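You operate a simulated robot arm through the tools that you are given. There is no shell and no other tool. Be economical: measure what you need, move in short steps, check, and stop when the job is done.

You are at the controls of a simulated robot arm. One attempt, no reset.

Task
Put one of the eggs from the worktop under the window on the cap of the sauce ring. Then take the juice bottle and put it on the worktop before the tall cupboard.

The check looks at the end state, three seconds after you hand in, the way a careful person would. Anything else that was tipped, shoved, dropped, spilled or broken makes it a failure. Lids that push on must go on centred and level and be pressed home; caps that screw on are set level and turned clockwise until they are tight.

Robot
A 7-joint arm with a two-finger parallel gripper, fixed in place. Base frame: the origin is at the foot of the arm, x ahead of it, y to its left, z up; the work surface is at about z = 0. Lengths are in m, angles in rad, forces in N, time in s.
With the tool pointing down near the work surface it reaches from about 0.22 to 0.58 m from the base axis. Its first joint turns from -1.152 to 1.152 rad. Payload 2.5 kg.
Tool frame: the origin (TCP) lies between the finger pads and is the grasp point; the fingertips stand 0.023 m ahead of it; z points along the fingers, y is the line along which they close. Largest opening 0.094 m; finger width 0.038, thickness 0.01; the body of the gripper, 0.054 by 0.096 m, starts 0.039 m behind the TCP.
Orientation is told as [roll, pitch, yaw] about the base's x, y, z axes, in that order, counted from this pose: with the fingers straight down and closing along the base's y, the tool's x points along the base's -x, its y along +y and its z along -z.

Tools
- The arm moves only by the tool move_arm. Its argument "plan" is a list of rows, each a list of 7 numbers: the shift along the base's x, y, z in units of 150 mm (1.0 is 150 mm), then the turn, a rotation vector about the base's x, y, z in units of 120 degrees (1.0 is 120 degrees), then the finger opening in m, from 0 to 0.094. In form: [[x, y, z, rx, ry, rz, jaw], ...]. A call has 1 to 8 rows; each row is the pose to reach, as a shift and turn from the pose commanded when the call began. A call with a number of a shift or a turn outside -1 to 1 is refused whole. Rows are played at 5 a second. More than 0.05 m and 0.15 rad between two rows, or a gripper value outside its range, and nothing of the call is played. A pose out of reach is approached as far as the arm can. The call stops where the force on the tool passes 40 N (or 10 N more than at its start, if that is more) or the arm is blocked; 0.2 s more then pass. Each finger travels about 0.108 m/s and halts on what it meets, pressing with about 39 N; the grip force reading is that of the motor and also rises with nothing between the fingers. The clock runs only during rows and for 0.2 s after the last one: add rows that repeat a pose to give the fingers time. The reply holds the time, the measured pose of the TCP, the force on the tool along the base axes, the opening and the grip force, in the units named above and with some noise, and new pictures: "show" is both (left out), scene, wrist or none.
- Cameras (640 x 400 px; columns grow to the right, rows downward): "scene" is fixed at [0.0985, -0.3952, 0.5481]; the picture's right is [0.95, -0.32, 0.00], its down [-0.17, -0.51, -0.84] and it looks along [0.27, 0.80, -0.54] (base axes); focal length 360 px, centre (320, 200). "wrist" rides on the gripper at [0.086, 0.016, -0.075] in the tool frame; the picture's right is [-0.18, 0.98, 0.00], its down [-0.58, -0.11, -0.81] and it looks along [-0.79, -0.15, 0.59] (tool axes); focal length 243 px, centre (320, 200). There is no depth. A picture from a camera that has moved, and an enlarged one, comes with that camera's place and axes in the base frame and with its lens.
- enlarge(camera, box): a new picture of the part [left, top, right, bottom] of that camera's present view, enlarged. The clock stands still meanwhile.
- hand_in(): hands the job in; it is judged then, once.

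Work in short steps. Places have to be worked out from the pictures, the camera data and where the tool is seen: move nearer, look again, correct. Check each grasp and each placing, and mend what went wrong. You have 120 turns and 170 pictures in all, those below and enlarged ones among them. Open the gripper and draw the arm clear of the work before you hand the job in, unless the task says otherwise; then end with one line.

The tools are called after ">>>" as a command line: name --pt "numbers of a row" for each row, then --argument value for the rest, lists and objects as JSON in quotes. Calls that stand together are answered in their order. move_arm: Moves the arm, as the interface text tells. Its arguments: {"type":"object","properties":{"plan":{"type":"array","items":{"type":"array","items":{"type":"number"}}},"show":{"type":"string","enum":["both","scene","wrist","none"]}},"required":["plan"]} The other tools are called the same way: enlarge (camera, box) takes an enlarged picture of a part of a camera's view; hand_in () hands the job in.

At the start:

```text
time: 0.0
tcp_pos: [0.3206, 0.1146, 0.2731]
ee_rot: [0.0, 0.0, 0.002]
contact_force: [-1.3, -1.1, -0.6]
finger_gap: 0.0941
grip_force: 0.1
```

scene: 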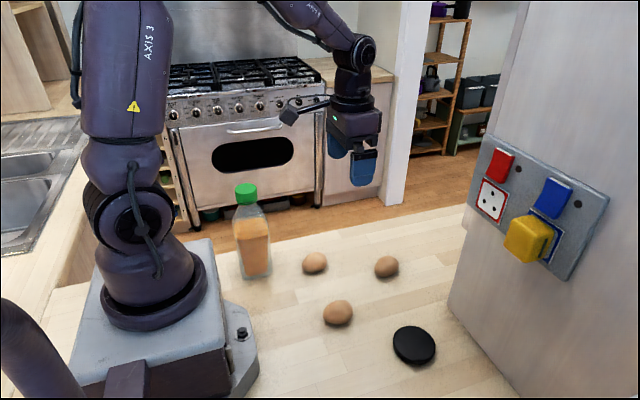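
wrist: 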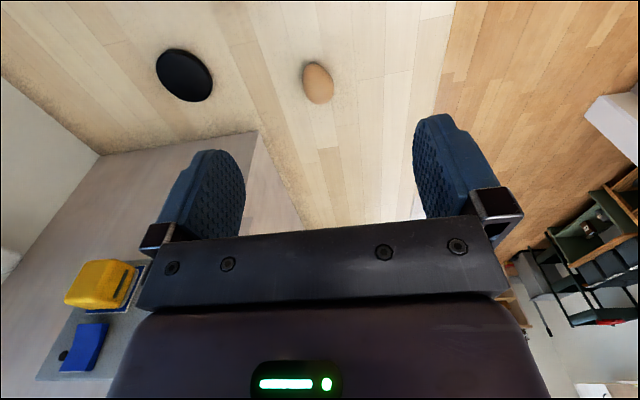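

I'll look closer at the scene before moving: eggs, black disc, bottle, and hob (which may hold burner caps).

>>> enlarge --camera "scene" --box '[150, 40, 350, 165]'

>>> enlarge --camera "scene" --box '[220, 170, 480, 380]'

>>> enlarge --camera "scene" --box '[0, 0, 320, 400]'

```text
3.20 times, centred on (250, 102) of scene
camera zoom: at [0.0985, -0.3952, 0.5481], right [0.95, -0.32, 0.0], down [-0.17, -0.51, -0.84], along [0.27, 0.8, -0.54], focal length 1153 px, centre (544, 512)
```

zoom: 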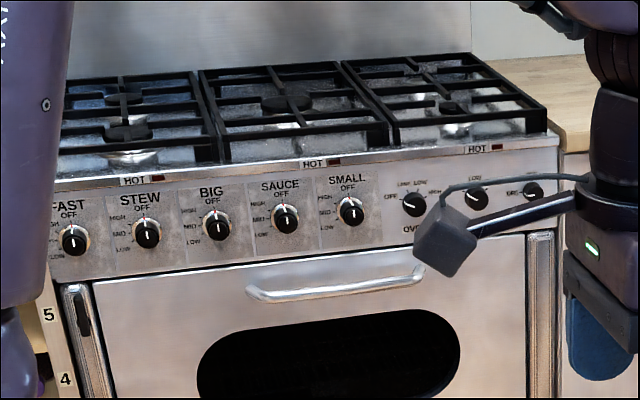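

```text
1.90 times, centred on (350, 275) of scene
camera zoom: at [0.0985, -0.3952, 0.5481], right [0.95, -0.32, 0.0], down [-0.17, -0.51, -0.84], along [0.27, 0.8, -0.54], focal length 686 px, centre (263, 57)
```

zoom: 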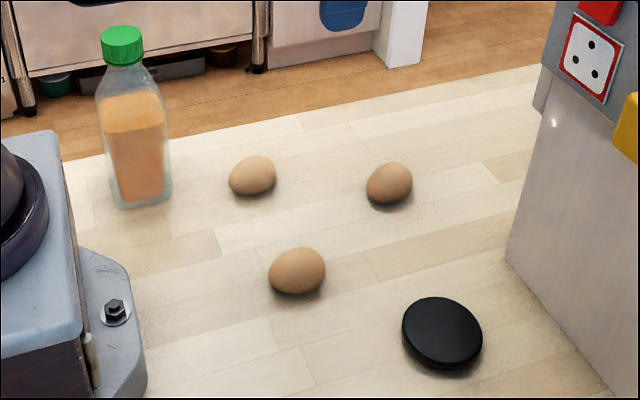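

```text
1.00 times, centred on (160, 200) of scene
camera zoom: at [0.0985, -0.3952, 0.5481], right [0.95, -0.32, 0.0], down [-0.17, -0.51, -0.84], along [0.27, 0.8, -0.54], focal length 360 px, centre (480, 200)
```

zoom: 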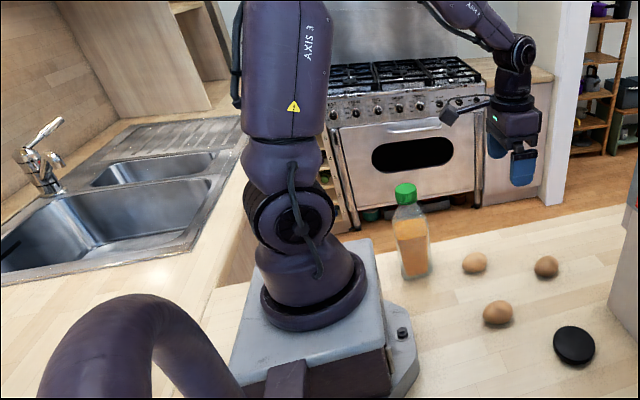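

The hob has FAST/STEW/BIG/SAUCE/SMALL rings; the black disc on the worktop looks like a loose burner cap. I'll raise the arm and turn it towards -y to see the cupboard and the rest of the worktop.

>>> move_arm --pt "0 -0.3 0.1 0 0 -0.07 0.094" --pt "0 -0.6 0.2 0 0 -0.14 0.094" --pt "-0.1 -0.9 0.3 0 0 -0.21 0.094" --pt "-0.2 -1 0.4 0 0 -0.28 0.094" --pt "-0.2 -1 0.4 0 0 -0.35 0.094" --pt "-0.2 -1 0.4 0 0 -0.4 0.094"

```text
time: 1.4
tcp_pos: [0.2916, -0.0367, 0.333]
ee_rot: [0.003, -0.001, -0.841]
contact_force: [0.4, -0.4, -1.4]
finger_gap: 0.0941
grip_force: 0.0
camera wrist: at [0.2447, 0.0388, 0.407], right [0.85, 0.52, 0.0], down [0.31, -0.51, 0.81], along [0.42, -0.69, -0.59], focal length 243 px, centre (320, 200)
```

scene: 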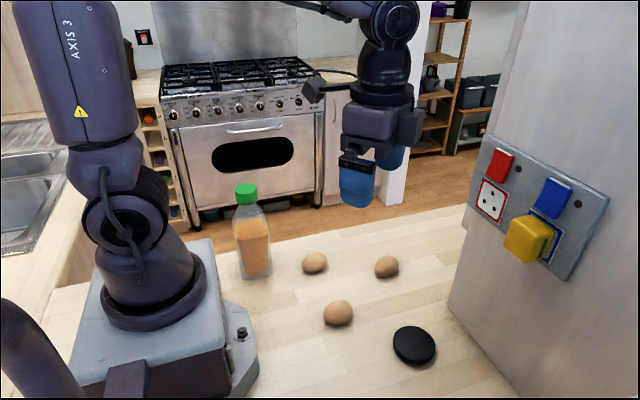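
wrist: 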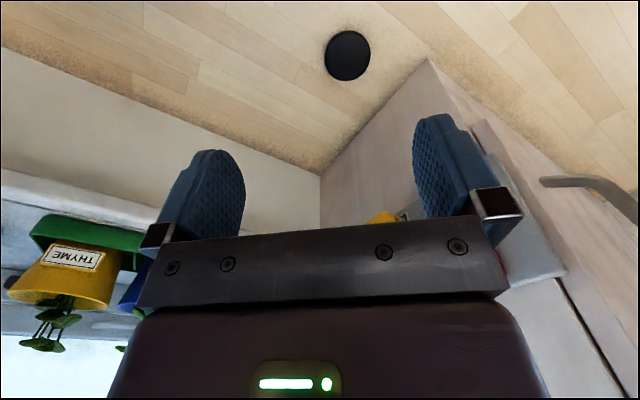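

The window with herb pots is at -y, so this is the worktop under the window. The tall cupboard's corner is near (0.49, 0), with a door handle seemingly on its +y face; I'll look at that side.

>>> move_arm --pt "0 0.3 0 0 0 0.07 0.094" --pt "0 0.6 0 0 0 0.07 0.094" --pt "0 0.9 0 0 0 0.1 0.094" --pt "0.0 1 0 0 0 0.1 0.094" --show "none"

>>> move_arm --pt "0 0.3 0 0 0 0 0.094" --pt "0 0.6 0 0 0 0 0.094" --pt "0 0.8 0 0 0 0 0.094" --show "wrist"

```text
time: 2.4
tcp_pos: [0.2926, 0.1138, 0.3325]
ee_rot: [0.001, -0.002, -0.629]
contact_force: [-1.0, 0.0, -1.0]
finger_gap: 0.094
grip_force: 0.0
```

```text
time: 3.2
tcp_pos: [0.2925, 0.2334, 0.3322]
ee_rot: [0.0, -0.001, -0.628]
contact_force: [-0.5, 0.0, 0.0]
finger_gap: 0.0938
grip_force: 0.1
camera wrist: at [0.2311, 0.2987, 0.4062], right [0.73, 0.69, 0.0], down [0.41, -0.43, 0.81], along [0.55, -0.59, -0.59], focal length 243 px, centre (320, 200)
```

wrist: 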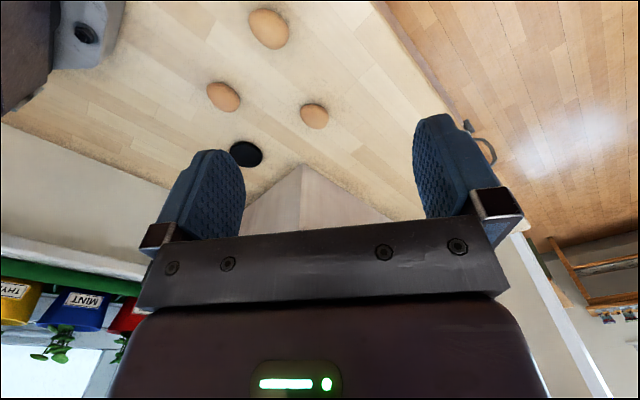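

There's a strip of worktop in front of the cupboard's +y face. I'll zoom to understand the handle and the strip.

>>> enlarge --camera "wrist" --box '[240, 60, 560, 260]'

>>> enlarge --camera "scene" --box '[400, 120, 640, 400]'

```text
2.00 times, centred on (400, 160) of wrist
camera zoom: at [0.2311, 0.2987, 0.4062], right [0.73, 0.69, 0.0], down [0.41, -0.43, 0.81], along [0.55, -0.59, -0.59], focal length 485 px, centre (160, 280)
```

zoom: 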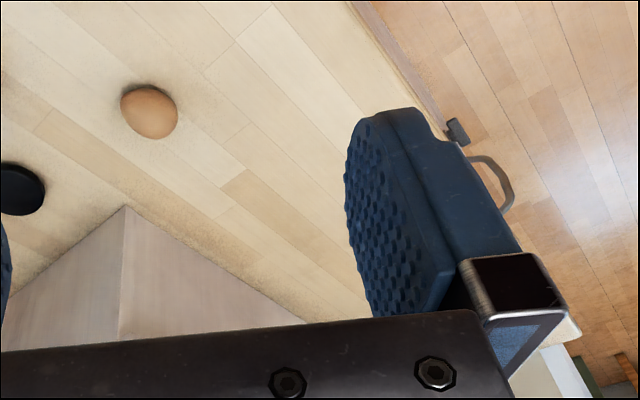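

```text
1.43 times, centred on (520, 260) of scene
camera zoom: at [0.0985, -0.3953, 0.5481], right [0.95, -0.32, 0.0], down [-0.17, -0.51, -0.84], along [0.27, 0.8, -0.54], focal length 515 px, centre (34, 114)
```

zoom: 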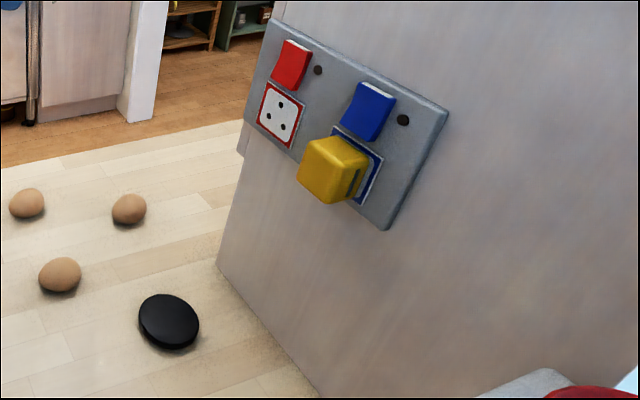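

The cupboard's door is on its +y face, so the target for the bottle is the worktop strip at about x≈0.53, y≈0.12. First the egg: I estimate one at (0.272, 0.015) and the black cap at (0.375, -0.081). I'll move above that egg.

>>> move_arm --pt "0 -0.3 0 0 0 0.07 0.094" --pt "0 -0.6 0 0 0 0.14 0.094" --pt "0 -0.9 0 0 0 0.21 0.094" --pt "0 -1 0 0 0 0.28 0.094" --pt "0 -1 -0.2 0 0 0.3 0.094" --show "none"

>>> move_arm --pt "-0.05 -0.2 -0.2 0 0 0 0.094" --pt "-0.1 -0.4 -0.4 0 0 0 0.094" --pt "-0.137 -0.457 -0.65 0 0 0 0.094" --pt "-0.137 -0.457 -0.85 0 0 0 0.094" --pt "-0.137 -0.457 -0.85 0 0 0 0.094"

```text
time: 4.4
tcp_pos: [0.2924, 0.0854, 0.303]
ee_rot: [-0.001, -0.001, 0.0]
contact_force: [0.1, -0.2, -0.1]
finger_gap: 0.0942
grip_force: 0.0
```

```text
time: 5.6
tcp_pos: [0.2704, 0.0157, 0.1753]
ee_rot: [0.001, 0.0, 0.0]
contact_force: [-0.6, 0.2, -0.5]
finger_gap: 0.094
grip_force: 0.1
camera wrist: at [0.1839, 0.0315, 0.2494], right [0.18, 0.98, 0.0], down [0.58, -0.11, 0.81], along [0.79, -0.15, -0.59], focal length 243 px, centre (320, 200)
```

scene: 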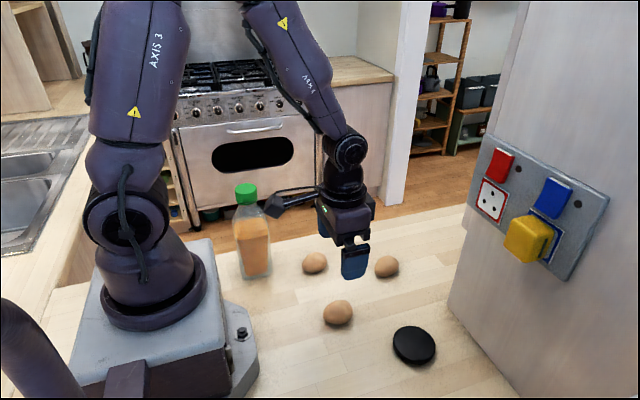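
wrist: 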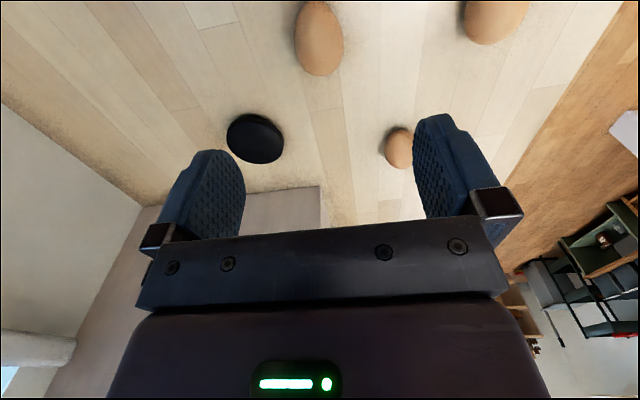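

Wrist view puts the egg at (0.265, 0.016), about 41 mm wide with its long axis along x, so closing along y is right. I descend to z≈0.06 and then to 0.028, checking.

>>> move_arm --pt "-0.03 0.0 -0.3 0 0 0 0.08" --pt "-0.03 0 -0.6 0 0 0 0.075" --pt "-0.03 0 -0.75 0 0 0 0.075" --pt "-0.03 0 -0.75 0 0 0 0.075"

```text
time: 6.6
tcp_pos: [0.2676, 0.015, 0.0612]
ee_rot: [-0.002, 0.0, 0.0]
contact_force: [-0.3, 0.8, -0.6]
finger_gap: 0.075
grip_force: 0.1
camera wrist: at [0.1802, 0.0313, 0.136], right [0.18, 0.98, 0.0], down [0.58, -0.11, 0.81], along [0.79, -0.15, -0.59], focal length 243 px, centre (320, 200)
```

scene: 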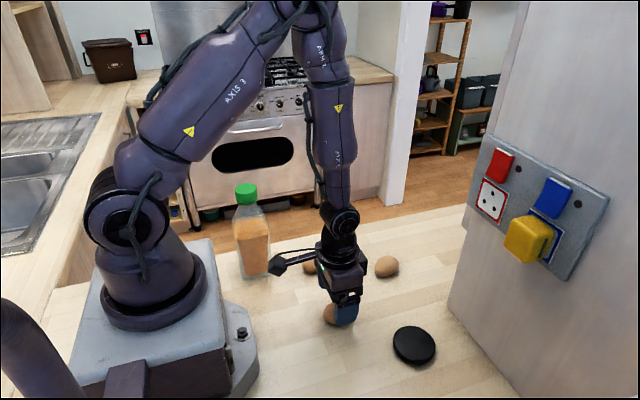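
wrist: 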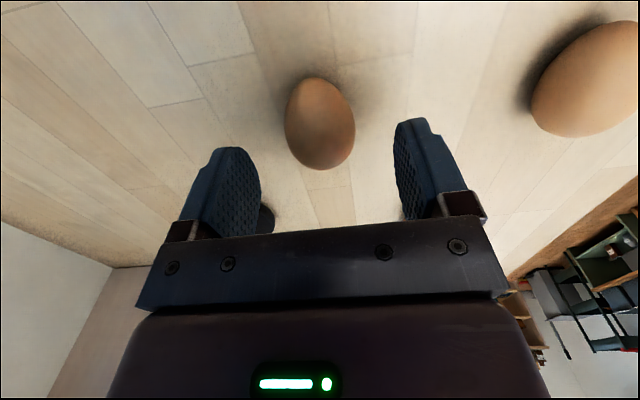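

Egg centred at (0.264, 0.015) between the fingers. I go down to z≈0.028 and close gently to just under the egg's width.

>>> move_arm --pt "-0.02 0.0 -0.11 0 0 0 0.075" --pt "-0.02 0 -0.22 0 0 0 0.065" --pt "-0.02 0 -0.22 0 0 0 0.052" --pt "-0.02 0 -0.22 0 0 0 0.044" --pt "-0.02 0 -0.22 0 0 0 0.04" --pt "-0.02 0 -0.22 0 0 0 0.04" --show "wrist"

```text
time: 8.0
tcp_pos: [0.2647, 0.0137, 0.0285]
ee_rot: [0.001, -0.001, 0.001]
contact_force: [-0.2, 0.7, 0.5]
finger_gap: 0.0413
grip_force: 39.2
camera wrist: at [0.177, 0.0314, 0.1037], right [0.18, 0.98, 0.0], down [0.58, -0.11, 0.81], along [0.79, -0.15, -0.59], focal length 243 px, centre (320, 200)
```

wrist: 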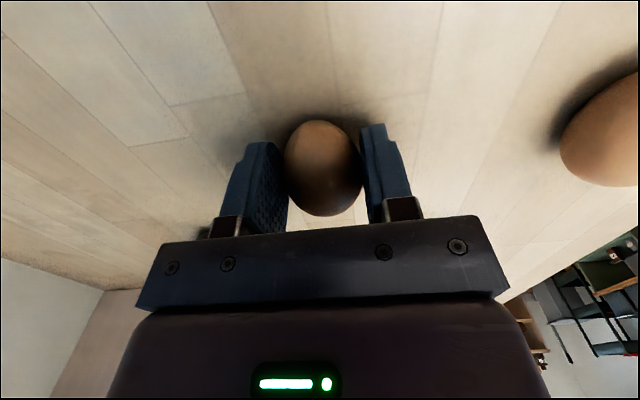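

Gripped at 41.3 mm, egg intact. Lift straight up and check.

>>> move_arm --pt "0 0 0.15 0 0 0 0.04" --pt "0 0 0.4 0 0 0 0.04" --pt "0 0 0.7 0 0 0 0.04" --pt "0.2 -0.2 0.7 0 0 0 0.04" --pt "0.35 -0.4 0.7 0 0 0 0.04" --pt "0.35 -0.4 0.7 0 0 0 0.04"

```text
time: 9.4
tcp_pos: [0.3176, -0.0456, 0.1341]
ee_rot: [0.001, 0.0, 0.002]
contact_force: [-0.1, -0.9, -0.1]
finger_gap: 0.0412
grip_force: 38.9
camera wrist: at [0.23, -0.0284, 0.2087], right [0.18, 0.98, 0.0], down [0.58, -0.11, 0.81], along [0.79, -0.15, -0.59], focal length 243 px, centre (320, 200)
```

scene: 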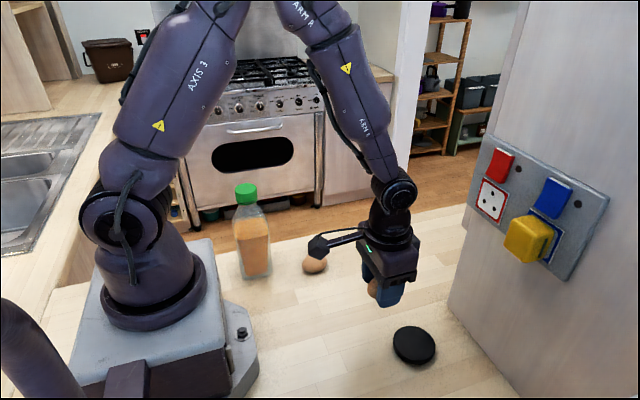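
wrist: 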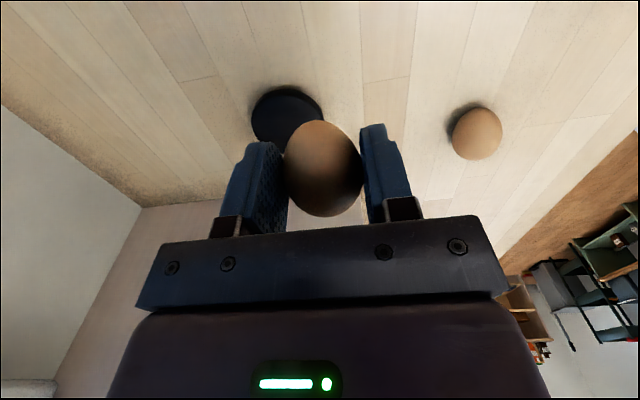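

Egg held. I zoom the wrist view for a more precise disc position.

>>> enlarge --camera "wrist" --box '[220, 60, 380, 160]'

>>> enlarge --camera "scene" --box '[350, 270, 480, 380]'

```text
4.00 times, centred on (300, 110) of wrist
camera zoom: at [0.23, -0.0284, 0.2087], right [0.18, 0.98, 0.0], down [0.58, -0.11, 0.81], along [0.79, -0.15, -0.59], focal length 970 px, centre (400, 560)
```

zoom: 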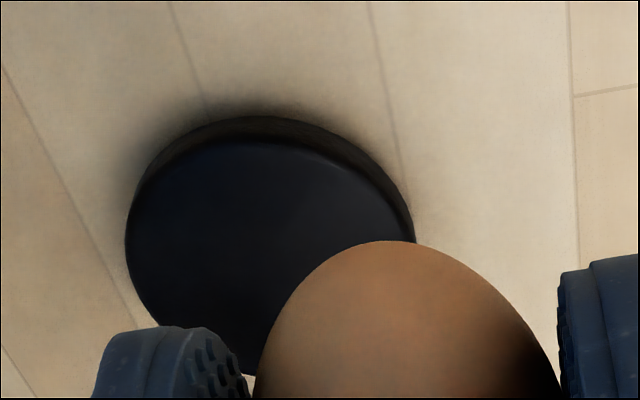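

```text
3.64 times, centred on (415, 325) of scene
camera zoom: at [0.0985, -0.3953, 0.5481], right [0.95, -0.32, 0.0], down [-0.17, -0.51, -0.84], along [0.27, 0.8, -0.54], focal length 1310 px, centre (-26, -254)
```

zoom: 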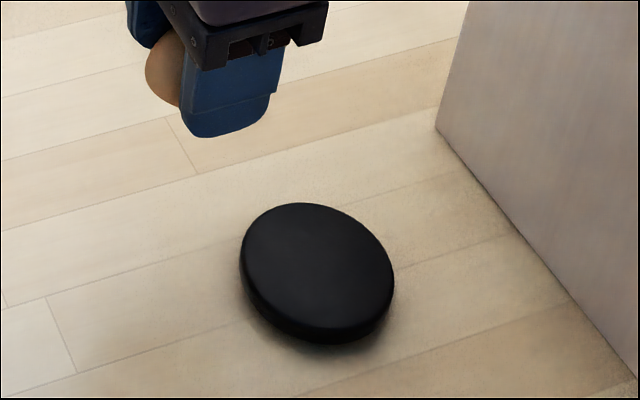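

Disc top estimates: scene (0.376,-0.080), wrist (0.368,-0.087), about 10 mm thick, 70 mm wide. I hover the egg at (0.370,-0.084), z≈0.063 to check alignment.

>>> move_arm --pt "0.18 -0.13 0 0 0 0 0.04" --pt "0.353 -0.263 0 0 0 0 0.04" --pt "0.353 -0.263 -0.25 0 0 0 0.04" --pt "0.353 -0.263 -0.467 0 0 0 0.04" --pt "0.353 -0.263 -0.467 0 0 0 0.04"

>>> enlarge --camera "scene" --box '[340, 250, 500, 380]'

>>> enlarge --camera "wrist" --box '[220, 60, 420, 220]'

```text
time: 10.6
tcp_pos: [0.3697, -0.0829, 0.0647]
ee_rot: [-0.001, 0.0, 0.0]
contact_force: [0.9, 0.5, 0.4]
finger_gap: 0.0413
grip_force: 38.8
camera wrist: at [0.2826, -0.0675, 0.139], right [0.18, 0.98, 0.0], down [0.58, -0.11, 0.81], along [0.79, -0.15, -0.59], focal length 243 px, centre (320, 200)
```

scene: 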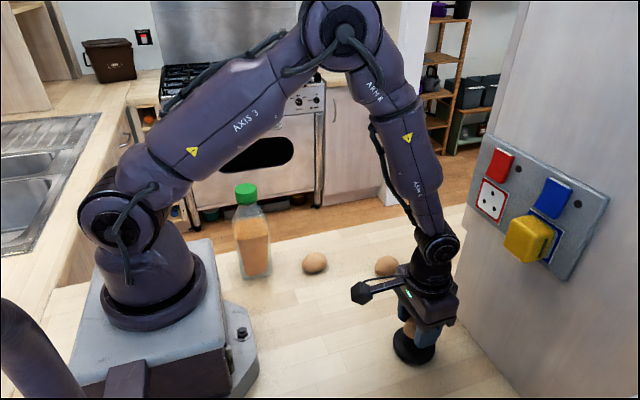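
wrist: 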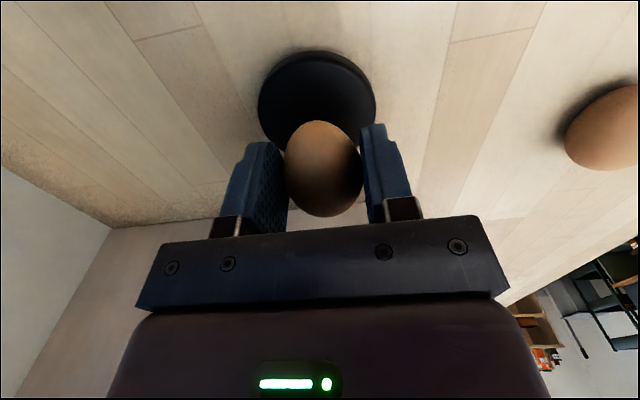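

```text
3.08 times, centred on (420, 315) of scene
camera zoom: at [0.0985, -0.3952, 0.5481], right [0.95, -0.32, 0.0], down [-0.17, -0.51, -0.84], along [0.27, 0.8, -0.54], focal length 1108 px, centre (12, -154)
```

zoom: 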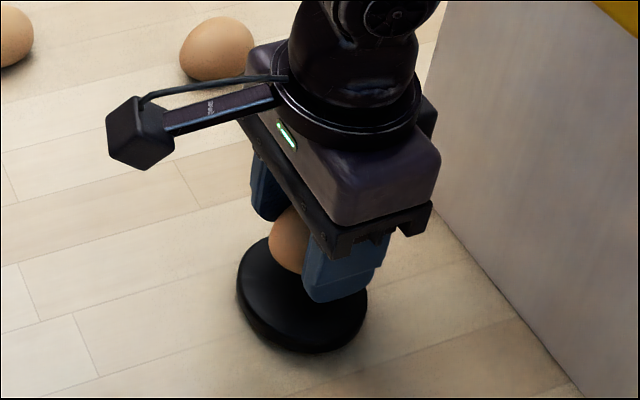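

```text
2.50 times, centred on (320, 140) of wrist
camera zoom: at [0.2826, -0.0675, 0.139], right [0.18, 0.98, 0.0], down [0.58, -0.11, 0.81], along [0.79, -0.15, -0.59], focal length 606 px, centre (320, 350)
```

zoom: 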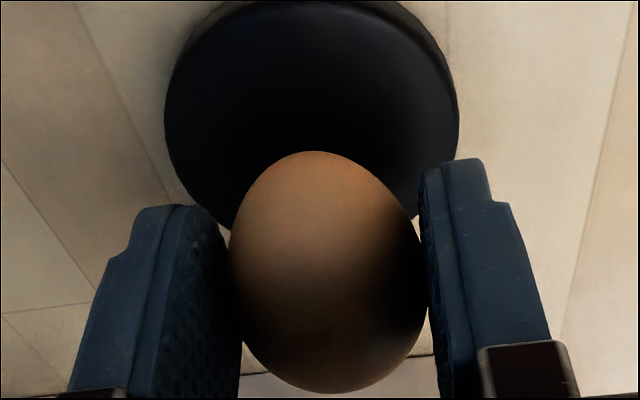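

Egg is over the disc; the wrist view puts its centre at (0.366,-0.085). I shift slightly and lower to z≈0.043, then watch for contact.

>>> move_arm --pt "-0.02 -0.01 0 0 0 0 0.04" --pt "-0.02 -0.01 -0.07 0 0 0 0.04" --pt "-0.02 -0.01 -0.11 0 0 0 0.04" --pt "-0.02 -0.01 -0.14 0 0 0 0.04" --pt "-0.02 -0.01 -0.14 0 0 0 0.04" --show "wrist"

>>> enlarge --camera "scene" --box '[370, 290, 470, 380]'

```text
time: 11.8
tcp_pos: [0.3678, -0.0853, 0.0444]
ee_rot: [-0.001, -0.004, 0.002]
contact_force: [-5.4, 3.4, 28.2]
finger_gap: 0.0411
grip_force: 38.7
camera wrist: at [0.2799, -0.0694, 0.1188], right [0.18, 0.98, 0.0], down [0.58, -0.11, 0.81], along [0.79, -0.15, -0.59], focal length 243 px, centre (320, 200)
```

wrist: 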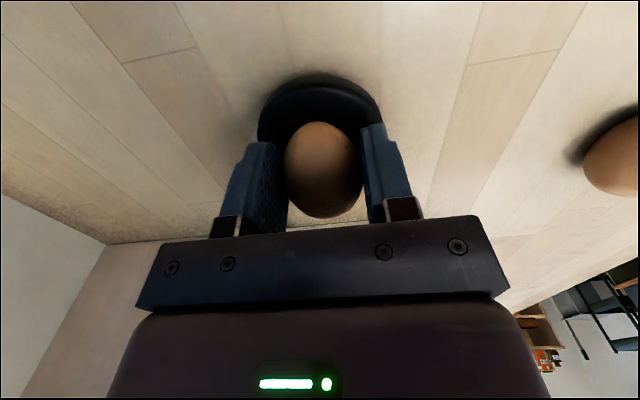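

```text
4.44 times, centred on (420, 335) of scene
camera zoom: at [0.0984, -0.3952, 0.5481], right [0.95, -0.32, 0.0], down [-0.17, -0.51, -0.84], along [0.27, 0.8, -0.54], focal length 1601 px, centre (-124, -400)
```

zoom: 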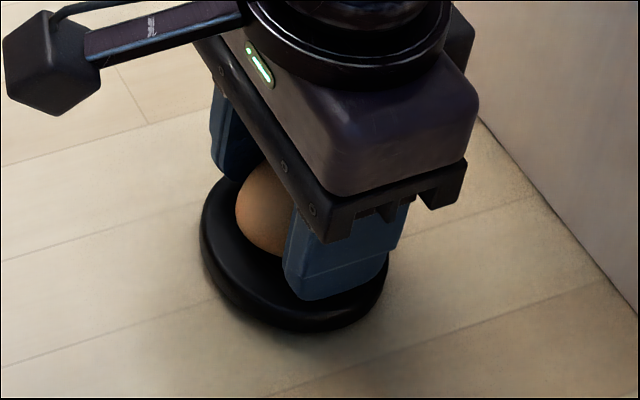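

Contact at z≈0.0444 (28 N): egg sits on the disc, centred within a few mm. I relieve the pressure slightly, then open slowly.

>>> move_arm --pt "0 0 0.008 0 0 0 0.04" --pt "0 0 0.011 0 0 0 0.04" --pt "0 0 0.011 0 0 0 0.04" --show "none"

```text
time: 12.6
tcp_pos: [0.3672, -0.0854, 0.0462]
ee_rot: [0.0, 0.001, 0.0]
contact_force: [1.7, 0.2, 6.2]
finger_gap: 0.0411
grip_force: 38.8
```

Light contact of about 6 N remains, so the egg still touches the disc. Now open a little and let it settle.

>>> move_arm --pt "0 0 0 0 0 0 0.0418" --pt "0 0 0 0 0 0 0.0425" --pt "0 0 0 0 0 0 0.0435" --pt "0 0 0 0 0 0 0.045" --pt "0 0 0 0 0 0 0.047" --pt "0 0 0 0 0 0 0.047" --pt "0 0 0 0 0 0 0.047" --show "wrist"

>>> enlarge --camera "scene" --box '[370, 290, 470, 380]'

```text
time: 14.2
tcp_pos: [0.3655, -0.0852, 0.044]
ee_rot: [0.001, 0.001, -0.001]
contact_force: [-0.5, -0.2, 0.4]
finger_gap: 0.0469
grip_force: 0.0
camera wrist: at [0.2793, -0.0692, 0.1195], right [0.18, 0.98, 0.0], down [0.58, -0.11, 0.81], along [0.79, -0.15, -0.59], focal length 243 px, centre (320, 200)
```

wrist: 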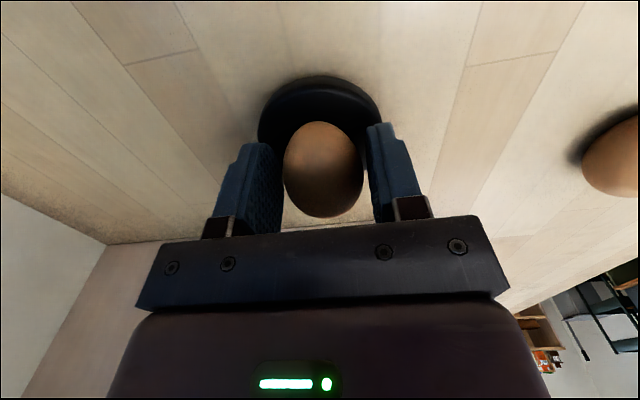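

```text
4.44 times, centred on (420, 335) of scene
camera zoom: at [0.0985, -0.3952, 0.5481], right [0.95, -0.32, 0.0], down [-0.17, -0.51, -0.84], along [0.27, 0.8, -0.54], focal length 1601 px, centre (-124, -400)
```

zoom: 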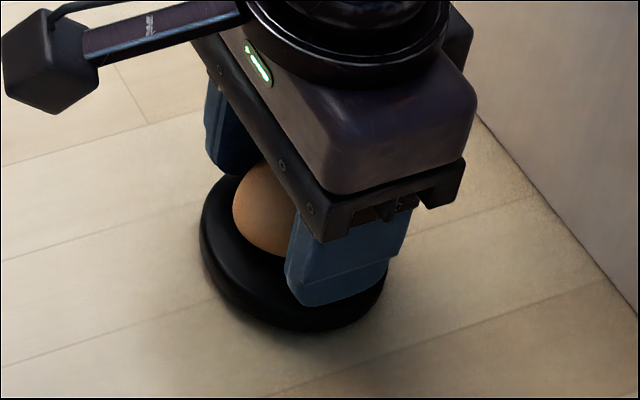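

The egg rests freely and still. Open wider and rise straight up.

>>> move_arm --pt "0 0 0 0 0 0 0.056" --pt "0 0 0 0 0 0 0.066" --pt "0 0 0.03 0 0 0 0.07" --pt "0 0 0.1 0 0 0 0.07" --pt "0 0 0.3 0 0 0 0.07" --pt "0 0 0.6 0 0 0 0.07" --pt "0 0 0.8 0 0 0 0.07"

```text
time: 15.8
tcp_pos: [0.3647, -0.0872, 0.1649]
ee_rot: [0.0, 0.003, 0.001]
contact_force: [0.0, 0.2, 0.2]
finger_gap: 0.0701
grip_force: 0.1
camera wrist: at [0.2782, -0.0704, 0.2399], right [0.18, 0.98, 0.0], down [0.58, -0.11, 0.81], along [0.79, -0.15, -0.59], focal length 243 px, centre (320, 200)
```

scene: 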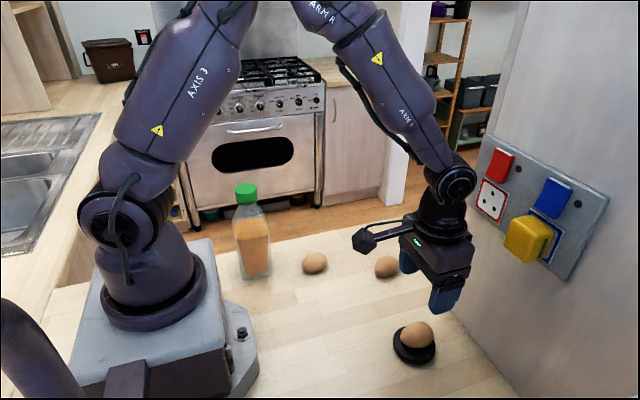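
wrist: 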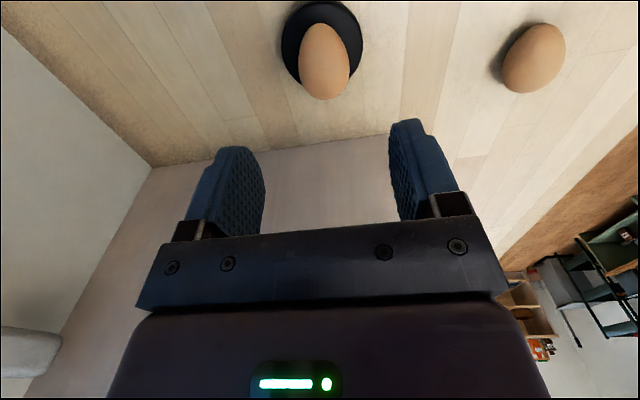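

Egg placed well on the cap. Now up and round to the bottle at about (0.154, 0.21), cap top at z≈0.20, staying high.

>>> move_arm --pt "0 0 0.33 0 0 0 0.07" --pt "0 0 0.66 0 0 0 0.07" --pt "0 0.2 0.9 0 0 0.05 0.07" --pt "-0.1 0.45 1 0 0 0.12 0.07" --pt "-0.2 0.7 1 0 0 0.18 0.07" --pt "-0.3 0.95 1 0 0 0.24 0.07" --show "none"

>>> move_arm --pt "-0.1 0.28 0 0 0 0.06 0.07" --pt "-0.25 0.55 0 0 0 0.12 0.07" --pt "-0.4 0.8 0 0 0 0.18 0.07" --pt "-0.5 0.95 0 0 0 0.21 0.07" --pt "-0.5 0.95 0 0 0 0.21 0.07"

```text
time: 17.2
tcp_pos: [0.3207, 0.0576, 0.3164]
ee_rot: [0.0, 0.0, 0.506]
contact_force: [-0.1, -0.2, 1.1]
finger_gap: 0.07
grip_force: 0.2
```

```text
time: 18.4
tcp_pos: [0.2452, 0.1997, 0.3154]
ee_rot: [-0.001, 0.0, 0.946]
contact_force: [0.0, -0.2, -0.6]
finger_gap: 0.0697
grip_force: 0.0
camera wrist: at [0.182, 0.1391, 0.3898], right [-0.69, 0.73, 0.0], down [0.43, 0.41, 0.81], along [0.58, 0.55, -0.59], focal length 243 px, centre (320, 200)
```

scene: 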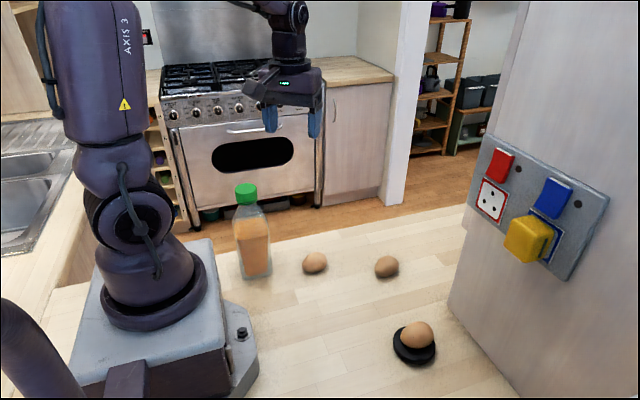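
wrist: 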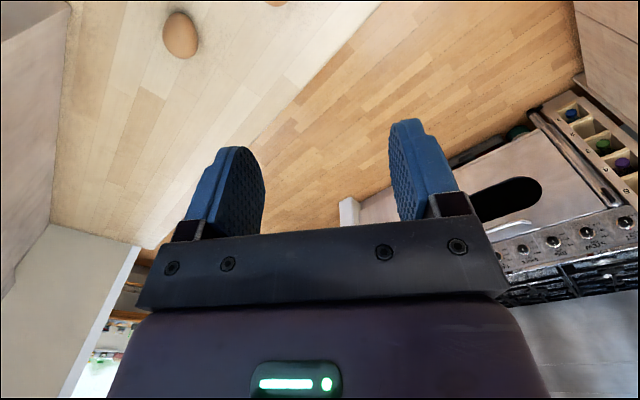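

Bottle is behind the camera's view. I move above (0.157, 0.21) staying high.

>>> move_arm --pt "-0.2 0.03 0 0 0 0 0.07" --pt "-0.4 0.06 0 0 0 0 0.07" --pt "-0.58 0.07 0 0 0 0 0.07" --pt "-0.58 0.07 0 0 0 0 0.07"

```text
time: 19.4
tcp_pos: [0.1584, 0.2108, 0.3155]
ee_rot: [-0.002, -0.001, 0.945]
contact_force: [0.6, -0.7, -0.3]
finger_gap: 0.0697
grip_force: 0.0
camera wrist: at [0.0949, 0.1493, 0.3894], right [-0.69, 0.73, 0.0], down [0.43, 0.41, 0.81], along [0.59, 0.55, -0.59], focal length 243 px, centre (320, 200)
```

scene: 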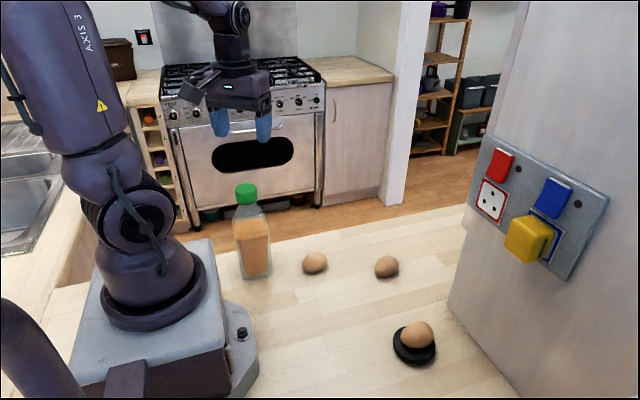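
wrist: 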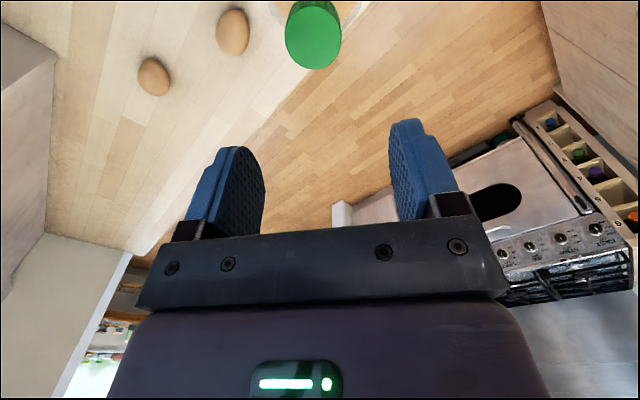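

Cap appears at about (0.150, 0.194), top z≈0.20–0.21, ~37 mm across. I correct and come down to z≈0.262 to look again.

>>> move_arm --pt "-0.055 -0.107 0 0 0 0 0.08" --pt "-0.055 -0.107 -0.2 0 0 0 0.08" --pt "-0.055 -0.107 -0.36 0 0 0 0.08" --pt "-0.055 -0.107 -0.36 0 0 0 0.08"

```text
time: 20.4
tcp_pos: [0.1515, 0.1943, 0.2603]
ee_rot: [0.002, 0.0, 0.945]
contact_force: [0.2, 0.2, 0.9]
finger_gap: 0.0801
grip_force: 0.0
camera wrist: at [0.0866, 0.1337, 0.3346], right [-0.69, 0.73, 0.0], down [0.43, 0.41, 0.81], along [0.59, 0.55, -0.59], focal length 243 px, centre (320, 200)
```

scene: 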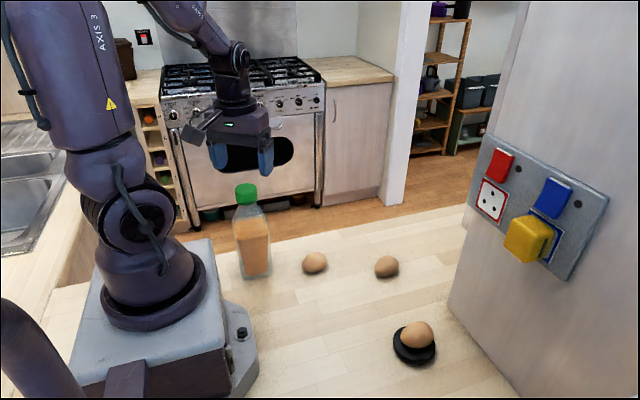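
wrist: 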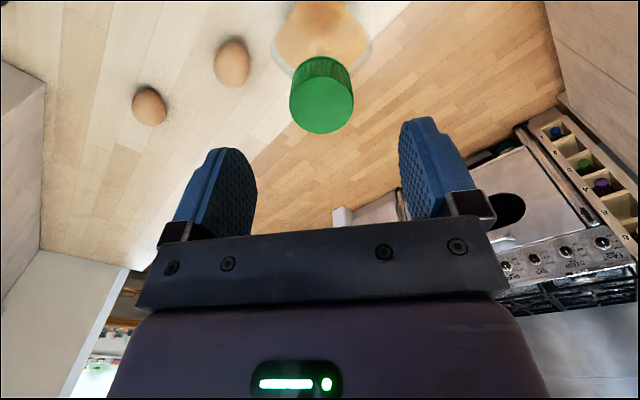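

The cap lies right on the tool axis with top at z≈0.20. I descend to z≈0.20 and check.

>>> move_arm --pt "0 0 -0.2 0 0 0 0.08" --pt "0 0 -0.4 0 0 0 0.08" --pt "0 0 -0.4 0 0 0 0.08"

>>> enlarge --camera "scene" --box '[180, 120, 320, 290]'

```text
time: 21.2
tcp_pos: [0.1519, 0.194, 0.1999]
ee_rot: [-0.001, -0.002, 0.942]
contact_force: [-1.0, 0.5, 0.6]
finger_gap: 0.0798
grip_force: 0.0
camera wrist: at [0.0864, 0.1337, 0.2749], right [-0.69, 0.73, 0.0], down [0.43, 0.41, 0.81], along [0.59, 0.55, -0.59], focal length 243 px, centre (320, 200)
```

scene: 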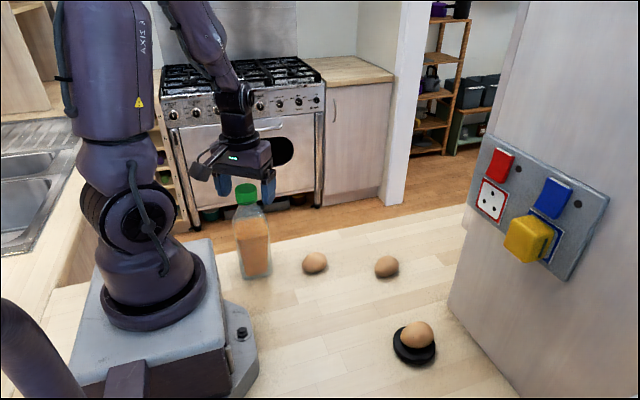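
wrist: 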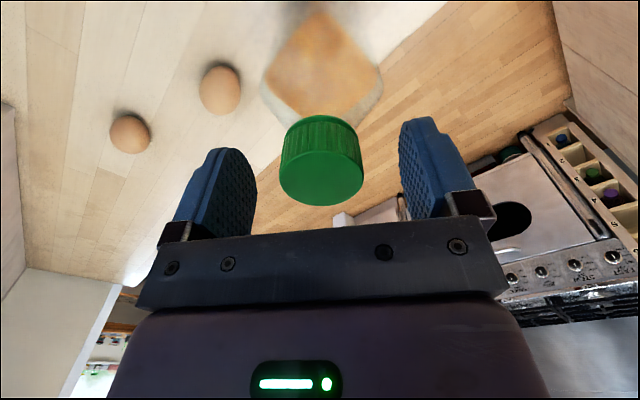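

```text
2.35 times, centred on (250, 205) of scene
camera zoom: at [0.0985, -0.3952, 0.5481], right [0.95, -0.32, 0.0], down [-0.17, -0.51, -0.84], along [0.27, 0.8, -0.54], focal length 848 px, centre (485, 188)
```

zoom: 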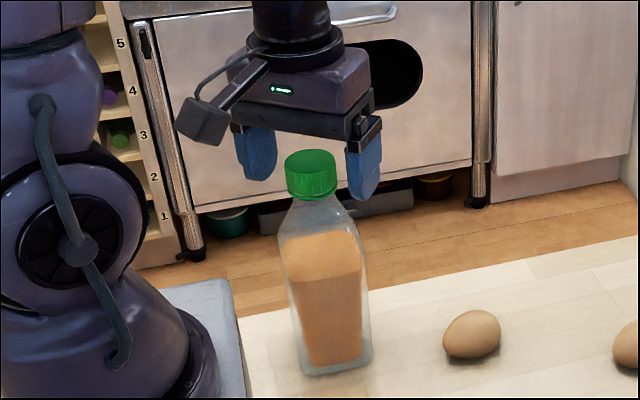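

Cap top is exactly at z≈0.20 and centred between the fingers. Lower to z≈0.186 and close on the cap.

>>> move_arm --pt "0 0 -0.09 0 0 0 0.08" --pt "0 0 -0.09 0 0 0 0.06" --pt "0 0 -0.09 0 0 0 0.045" --pt "0 0 -0.09 0 0 0 0.035" --pt "0 0 -0.09 0 0 0 0.03" --pt "0 0 -0.09 0 0 0 0.03"

```text
time: 22.6
tcp_pos: [0.1505, 0.1939, 0.1873]
ee_rot: [-0.001, 0.0, 0.944]
contact_force: [-1.3, 0.7, 0.2]
finger_gap: 0.0374
grip_force: 39.4
camera wrist: at [0.0862, 0.1336, 0.2618], right [-0.69, 0.73, 0.0], down [0.43, 0.41, 0.81], along [0.59, 0.55, -0.59], focal length 243 px, centre (320, 200)
```

scene: 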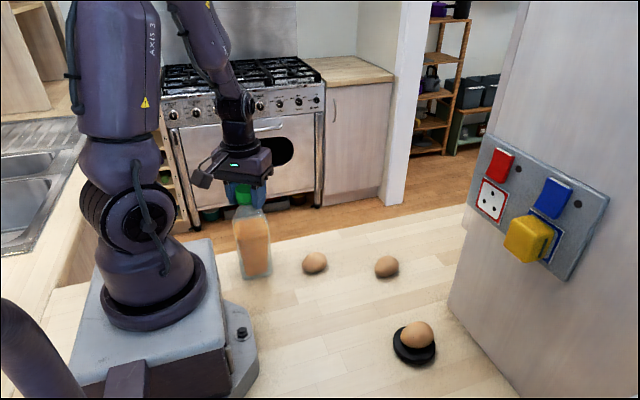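
wrist: 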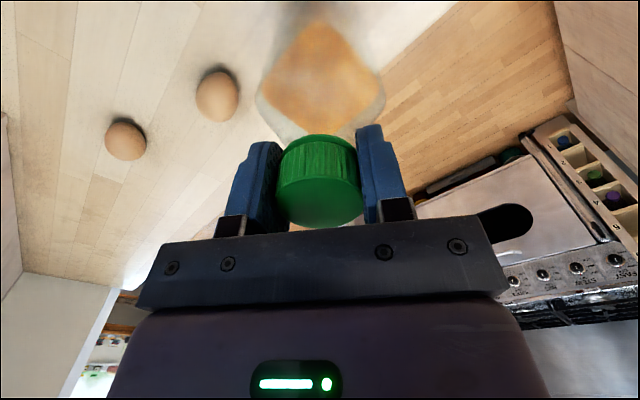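

Cap gripped at 37 mm. Lift slowly a few centimetres and check that the bottle comes with it.

>>> move_arm --pt "0 0 0.04 0 0 0 0.03" --pt "0 0 0.12 0 0 0 0.03" --pt "0 0 0.25 0 0 0 0.03" --pt "0 0 0.4 0 0 0 0.03" --pt "0 0 0.5 0 0 0 0.03" --pt "0 0 0.5 0 0 0 0.03"

```text
time: 24.0
tcp_pos: [0.15, 0.1928, 0.2632]
ee_rot: [0.0, -0.002, 0.942]
contact_force: [0.3, -0.3, -4.6]
finger_gap: 0.0375
grip_force: 39.1
camera wrist: at [0.0863, 0.1335, 0.3372], right [-0.69, 0.73, 0.0], down [0.43, 0.41, 0.81], along [0.59, 0.55, -0.59], focal length 243 px, centre (320, 200)
```

scene: 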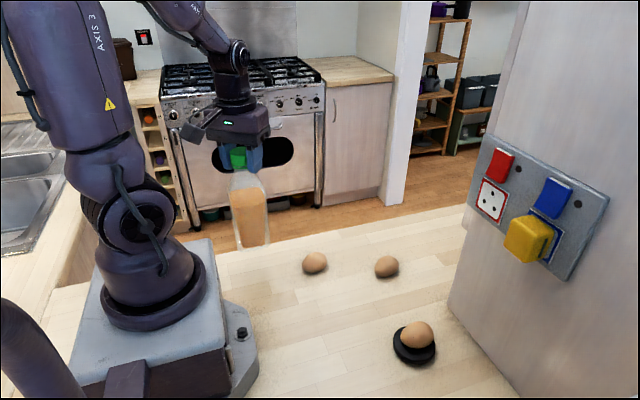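
wrist: 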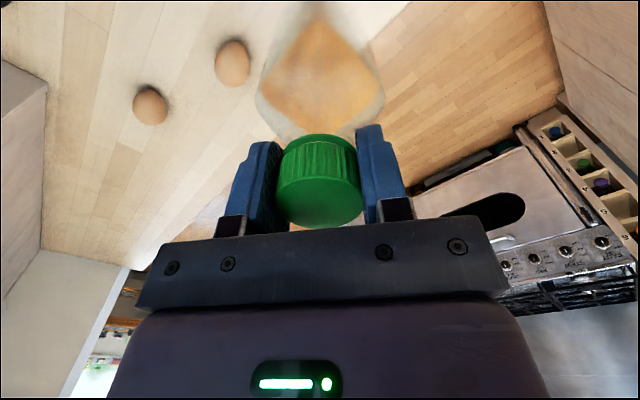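

The bottle hangs level from the grip. Carry it at about 0.1 m clearance towards the strip before the cupboard door, target (0.545, 0.125).

>>> move_arm --pt "0 0 0.2 0 0 0 0.03" --pt "0.1 0.02 0.27 0 0 -0.03 0.03" --pt "0.3 0.05 0.27 0 0 -0.07 0.03" --pt "0.5 0.08 0.27 0 0 -0.11 0.03" --pt "0.7 0.08 0.27 0 0 -0.15 0.03" --pt "0.9 0.05 0.27 0 0 -0.19 0.03" --pt "1.0 0.0 0.27 0 0 -0.22 0.03" --show "none"

>>> move_arm --pt "0.2 -0.04 0 0 0 -0.03 0.03" --pt "0.4 -0.08 0 0 0 -0.06 0.03" --pt "0.6 -0.13 0 0 0 -0.09 0.03" --pt "0.8 -0.18 0 0 0 -0.11 0.03" --pt "1.0 -0.23 0 0 0 -0.12 0.03" --pt "1.0 -0.23 0 0 0 -0.12 0.03"

```text
time: 25.6
tcp_pos: [0.3013, 0.1934, 0.3026]
ee_rot: [-0.002, -0.001, 0.479]
contact_force: [0.1, -0.4, -4.6]
finger_gap: 0.0374
grip_force: 38.8
```

```text
time: 27.0
tcp_pos: [0.4506, 0.1598, 0.3019]
ee_rot: [-0.001, -0.002, 0.229]
contact_force: [-0.1, -0.4, -4.6]
finger_gap: 0.0375
grip_force: 39.0
camera wrist: at [0.3619, 0.1559, 0.3768], right [-0.05, 1.0, 0.0], down [0.59, 0.03, 0.81], along [0.81, 0.04, -0.59], focal length 243 px, centre (320, 200)
```

scene: 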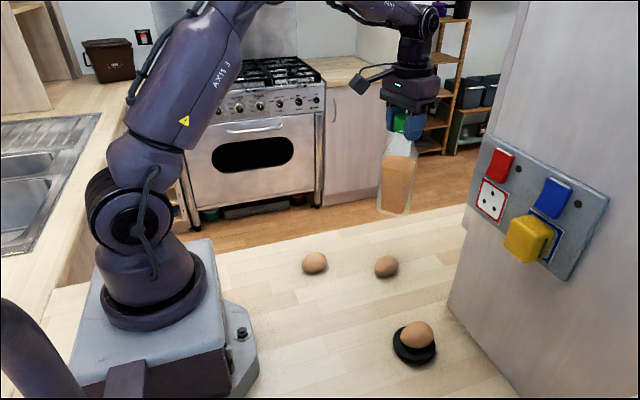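
wrist: 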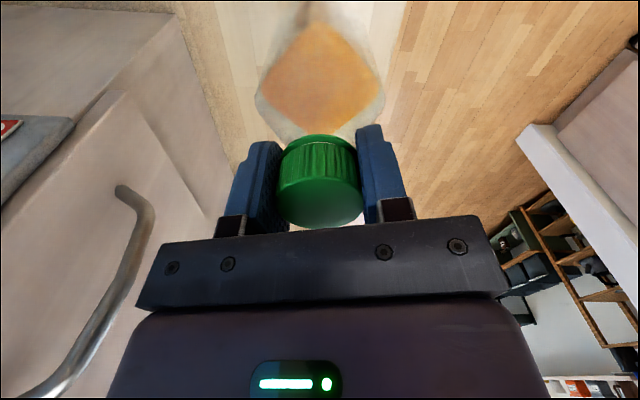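

Confirmed: the door with its vertical handle is on the +y face, and worktop lies before it. I move to about (0.54, 0.142), staying clear of the handle.

>>> move_arm --pt "0.2 -0.04 0 0 0 0 0.03" --pt "0.4 -0.08 0 0 0 0 0.03" --pt "0.6 -0.12 0 0 0 0 0.03" --pt "0.6 -0.12 -0.2 0 0 0 0.03" --pt "0.6 -0.12 -0.4 0 0 0 0.03" --pt "0.6 -0.12 -0.6 0 0 0 0.03" --pt "0.6 -0.12 -0.6 0 0 0 0.03"

```text
time: 28.6
tcp_pos: [0.5397, 0.1407, 0.2135]
ee_rot: [0.0, 0.001, 0.232]
contact_force: [0.4, -0.2, -4.4]
finger_gap: 0.0373
grip_force: 38.5
camera wrist: at [0.4518, 0.1376, 0.2873], right [-0.05, 1.0, 0.0], down [0.59, 0.03, 0.81], along [0.81, 0.04, -0.59], focal length 243 px, centre (320, 200)
```

scene: 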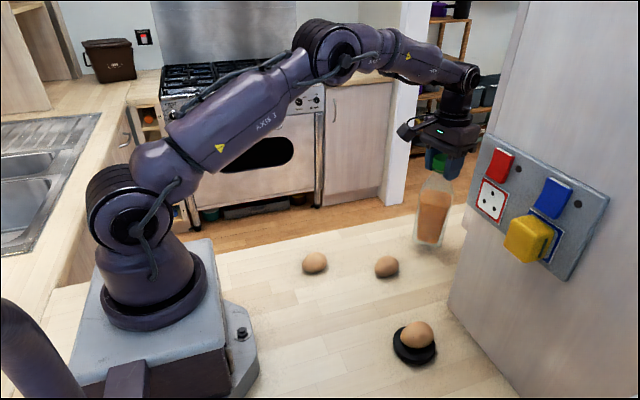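
wrist: 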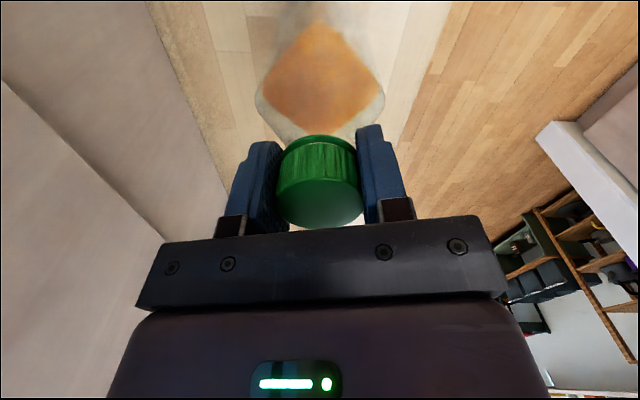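

Bottle bottom is ~26 mm above the worktop, well within the strip (edge at y≈0.27). Lower gently to contact.

>>> move_arm --pt "0 0 -0.08 0 0 0 0.03" --pt "0 0 -0.14 0 0 0 0.03" --pt "0 0 -0.16 0 0 0 0.03" --pt "0 0 -0.172 0 0 0 0.03" --pt "0 0 -0.172 0 0 0 0.03" --show "none"

```text
time: 29.8
tcp_pos: [0.5403, 0.1426, 0.1885]
ee_rot: [-0.001, -0.002, 0.231]
contact_force: [0.4, -0.3, -4.3]
finger_gap: 0.0375
grip_force: 38.7
```

Still carrying the weight (-4.3 N); creep down another 1–2 mm.

>>> move_arm --pt "0 0 -0.008 0 0 0 0.03" --pt "0 0 -0.014 0 0 0 0.03" --pt "0 0 -0.014 0 0 0 0.03" --show "scene"

```text
time: 30.6
tcp_pos: [0.5421, 0.141, 0.1871]
ee_rot: [0.0, -0.001, 0.231]
contact_force: [-4.0, -1.2, 8.5]
finger_gap: 0.0376
grip_force: 39.1
```

scene: 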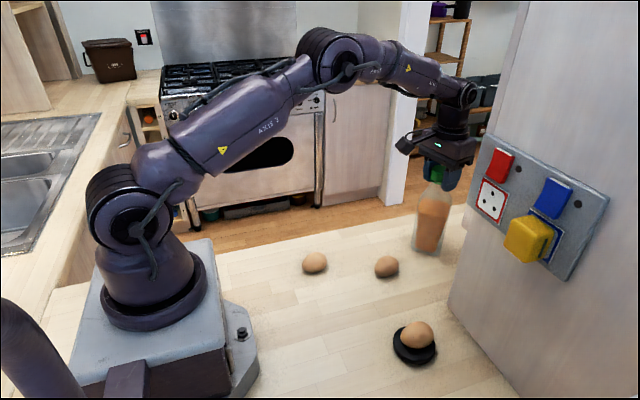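

Bottle is on the worktop (8.5 N upward). Open the fingers, then rise straight up.

>>> move_arm --pt "0 0 0.004 0 0 0 0.04" --pt "0 0 0.004 0 0 0 0.05" --pt "0 0 0.004 0 0 0 0.065" --pt "0 0 0.004 0 0 0 0.065" --pt "0 0 0.1 0 0 0 0.07" --pt "0 0 0.3 0 0 0 0.07" --pt "0 0 0.55 0 0 0 0.07"

```text
time: 32.2
tcp_pos: [0.5407, 0.1415, 0.2687]
ee_rot: [0.001, 0.001, 0.232]
contact_force: [0.4, 0.0, -0.1]
finger_gap: 0.0703
grip_force: 0.0
camera wrist: at [0.4521, 0.1377, 0.3424], right [-0.05, 1.0, 0.0], down [0.59, 0.03, 0.81], along [0.81, 0.04, -0.59], focal length 243 px, centre (320, 200)
```

scene: 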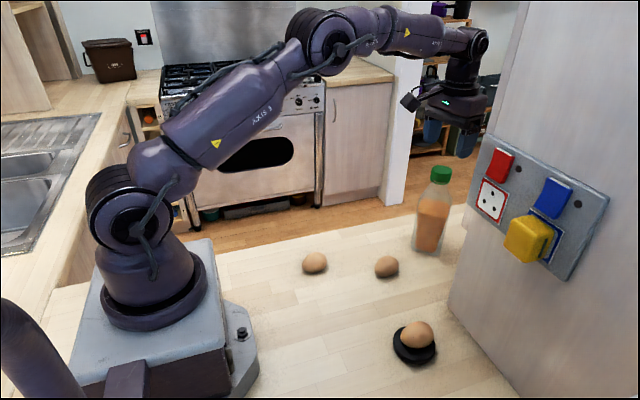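
wrist: 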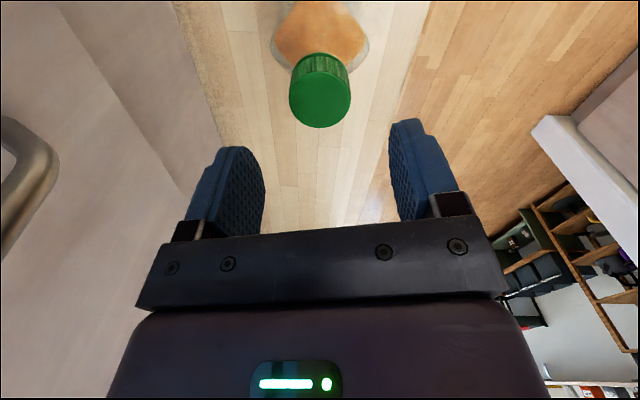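

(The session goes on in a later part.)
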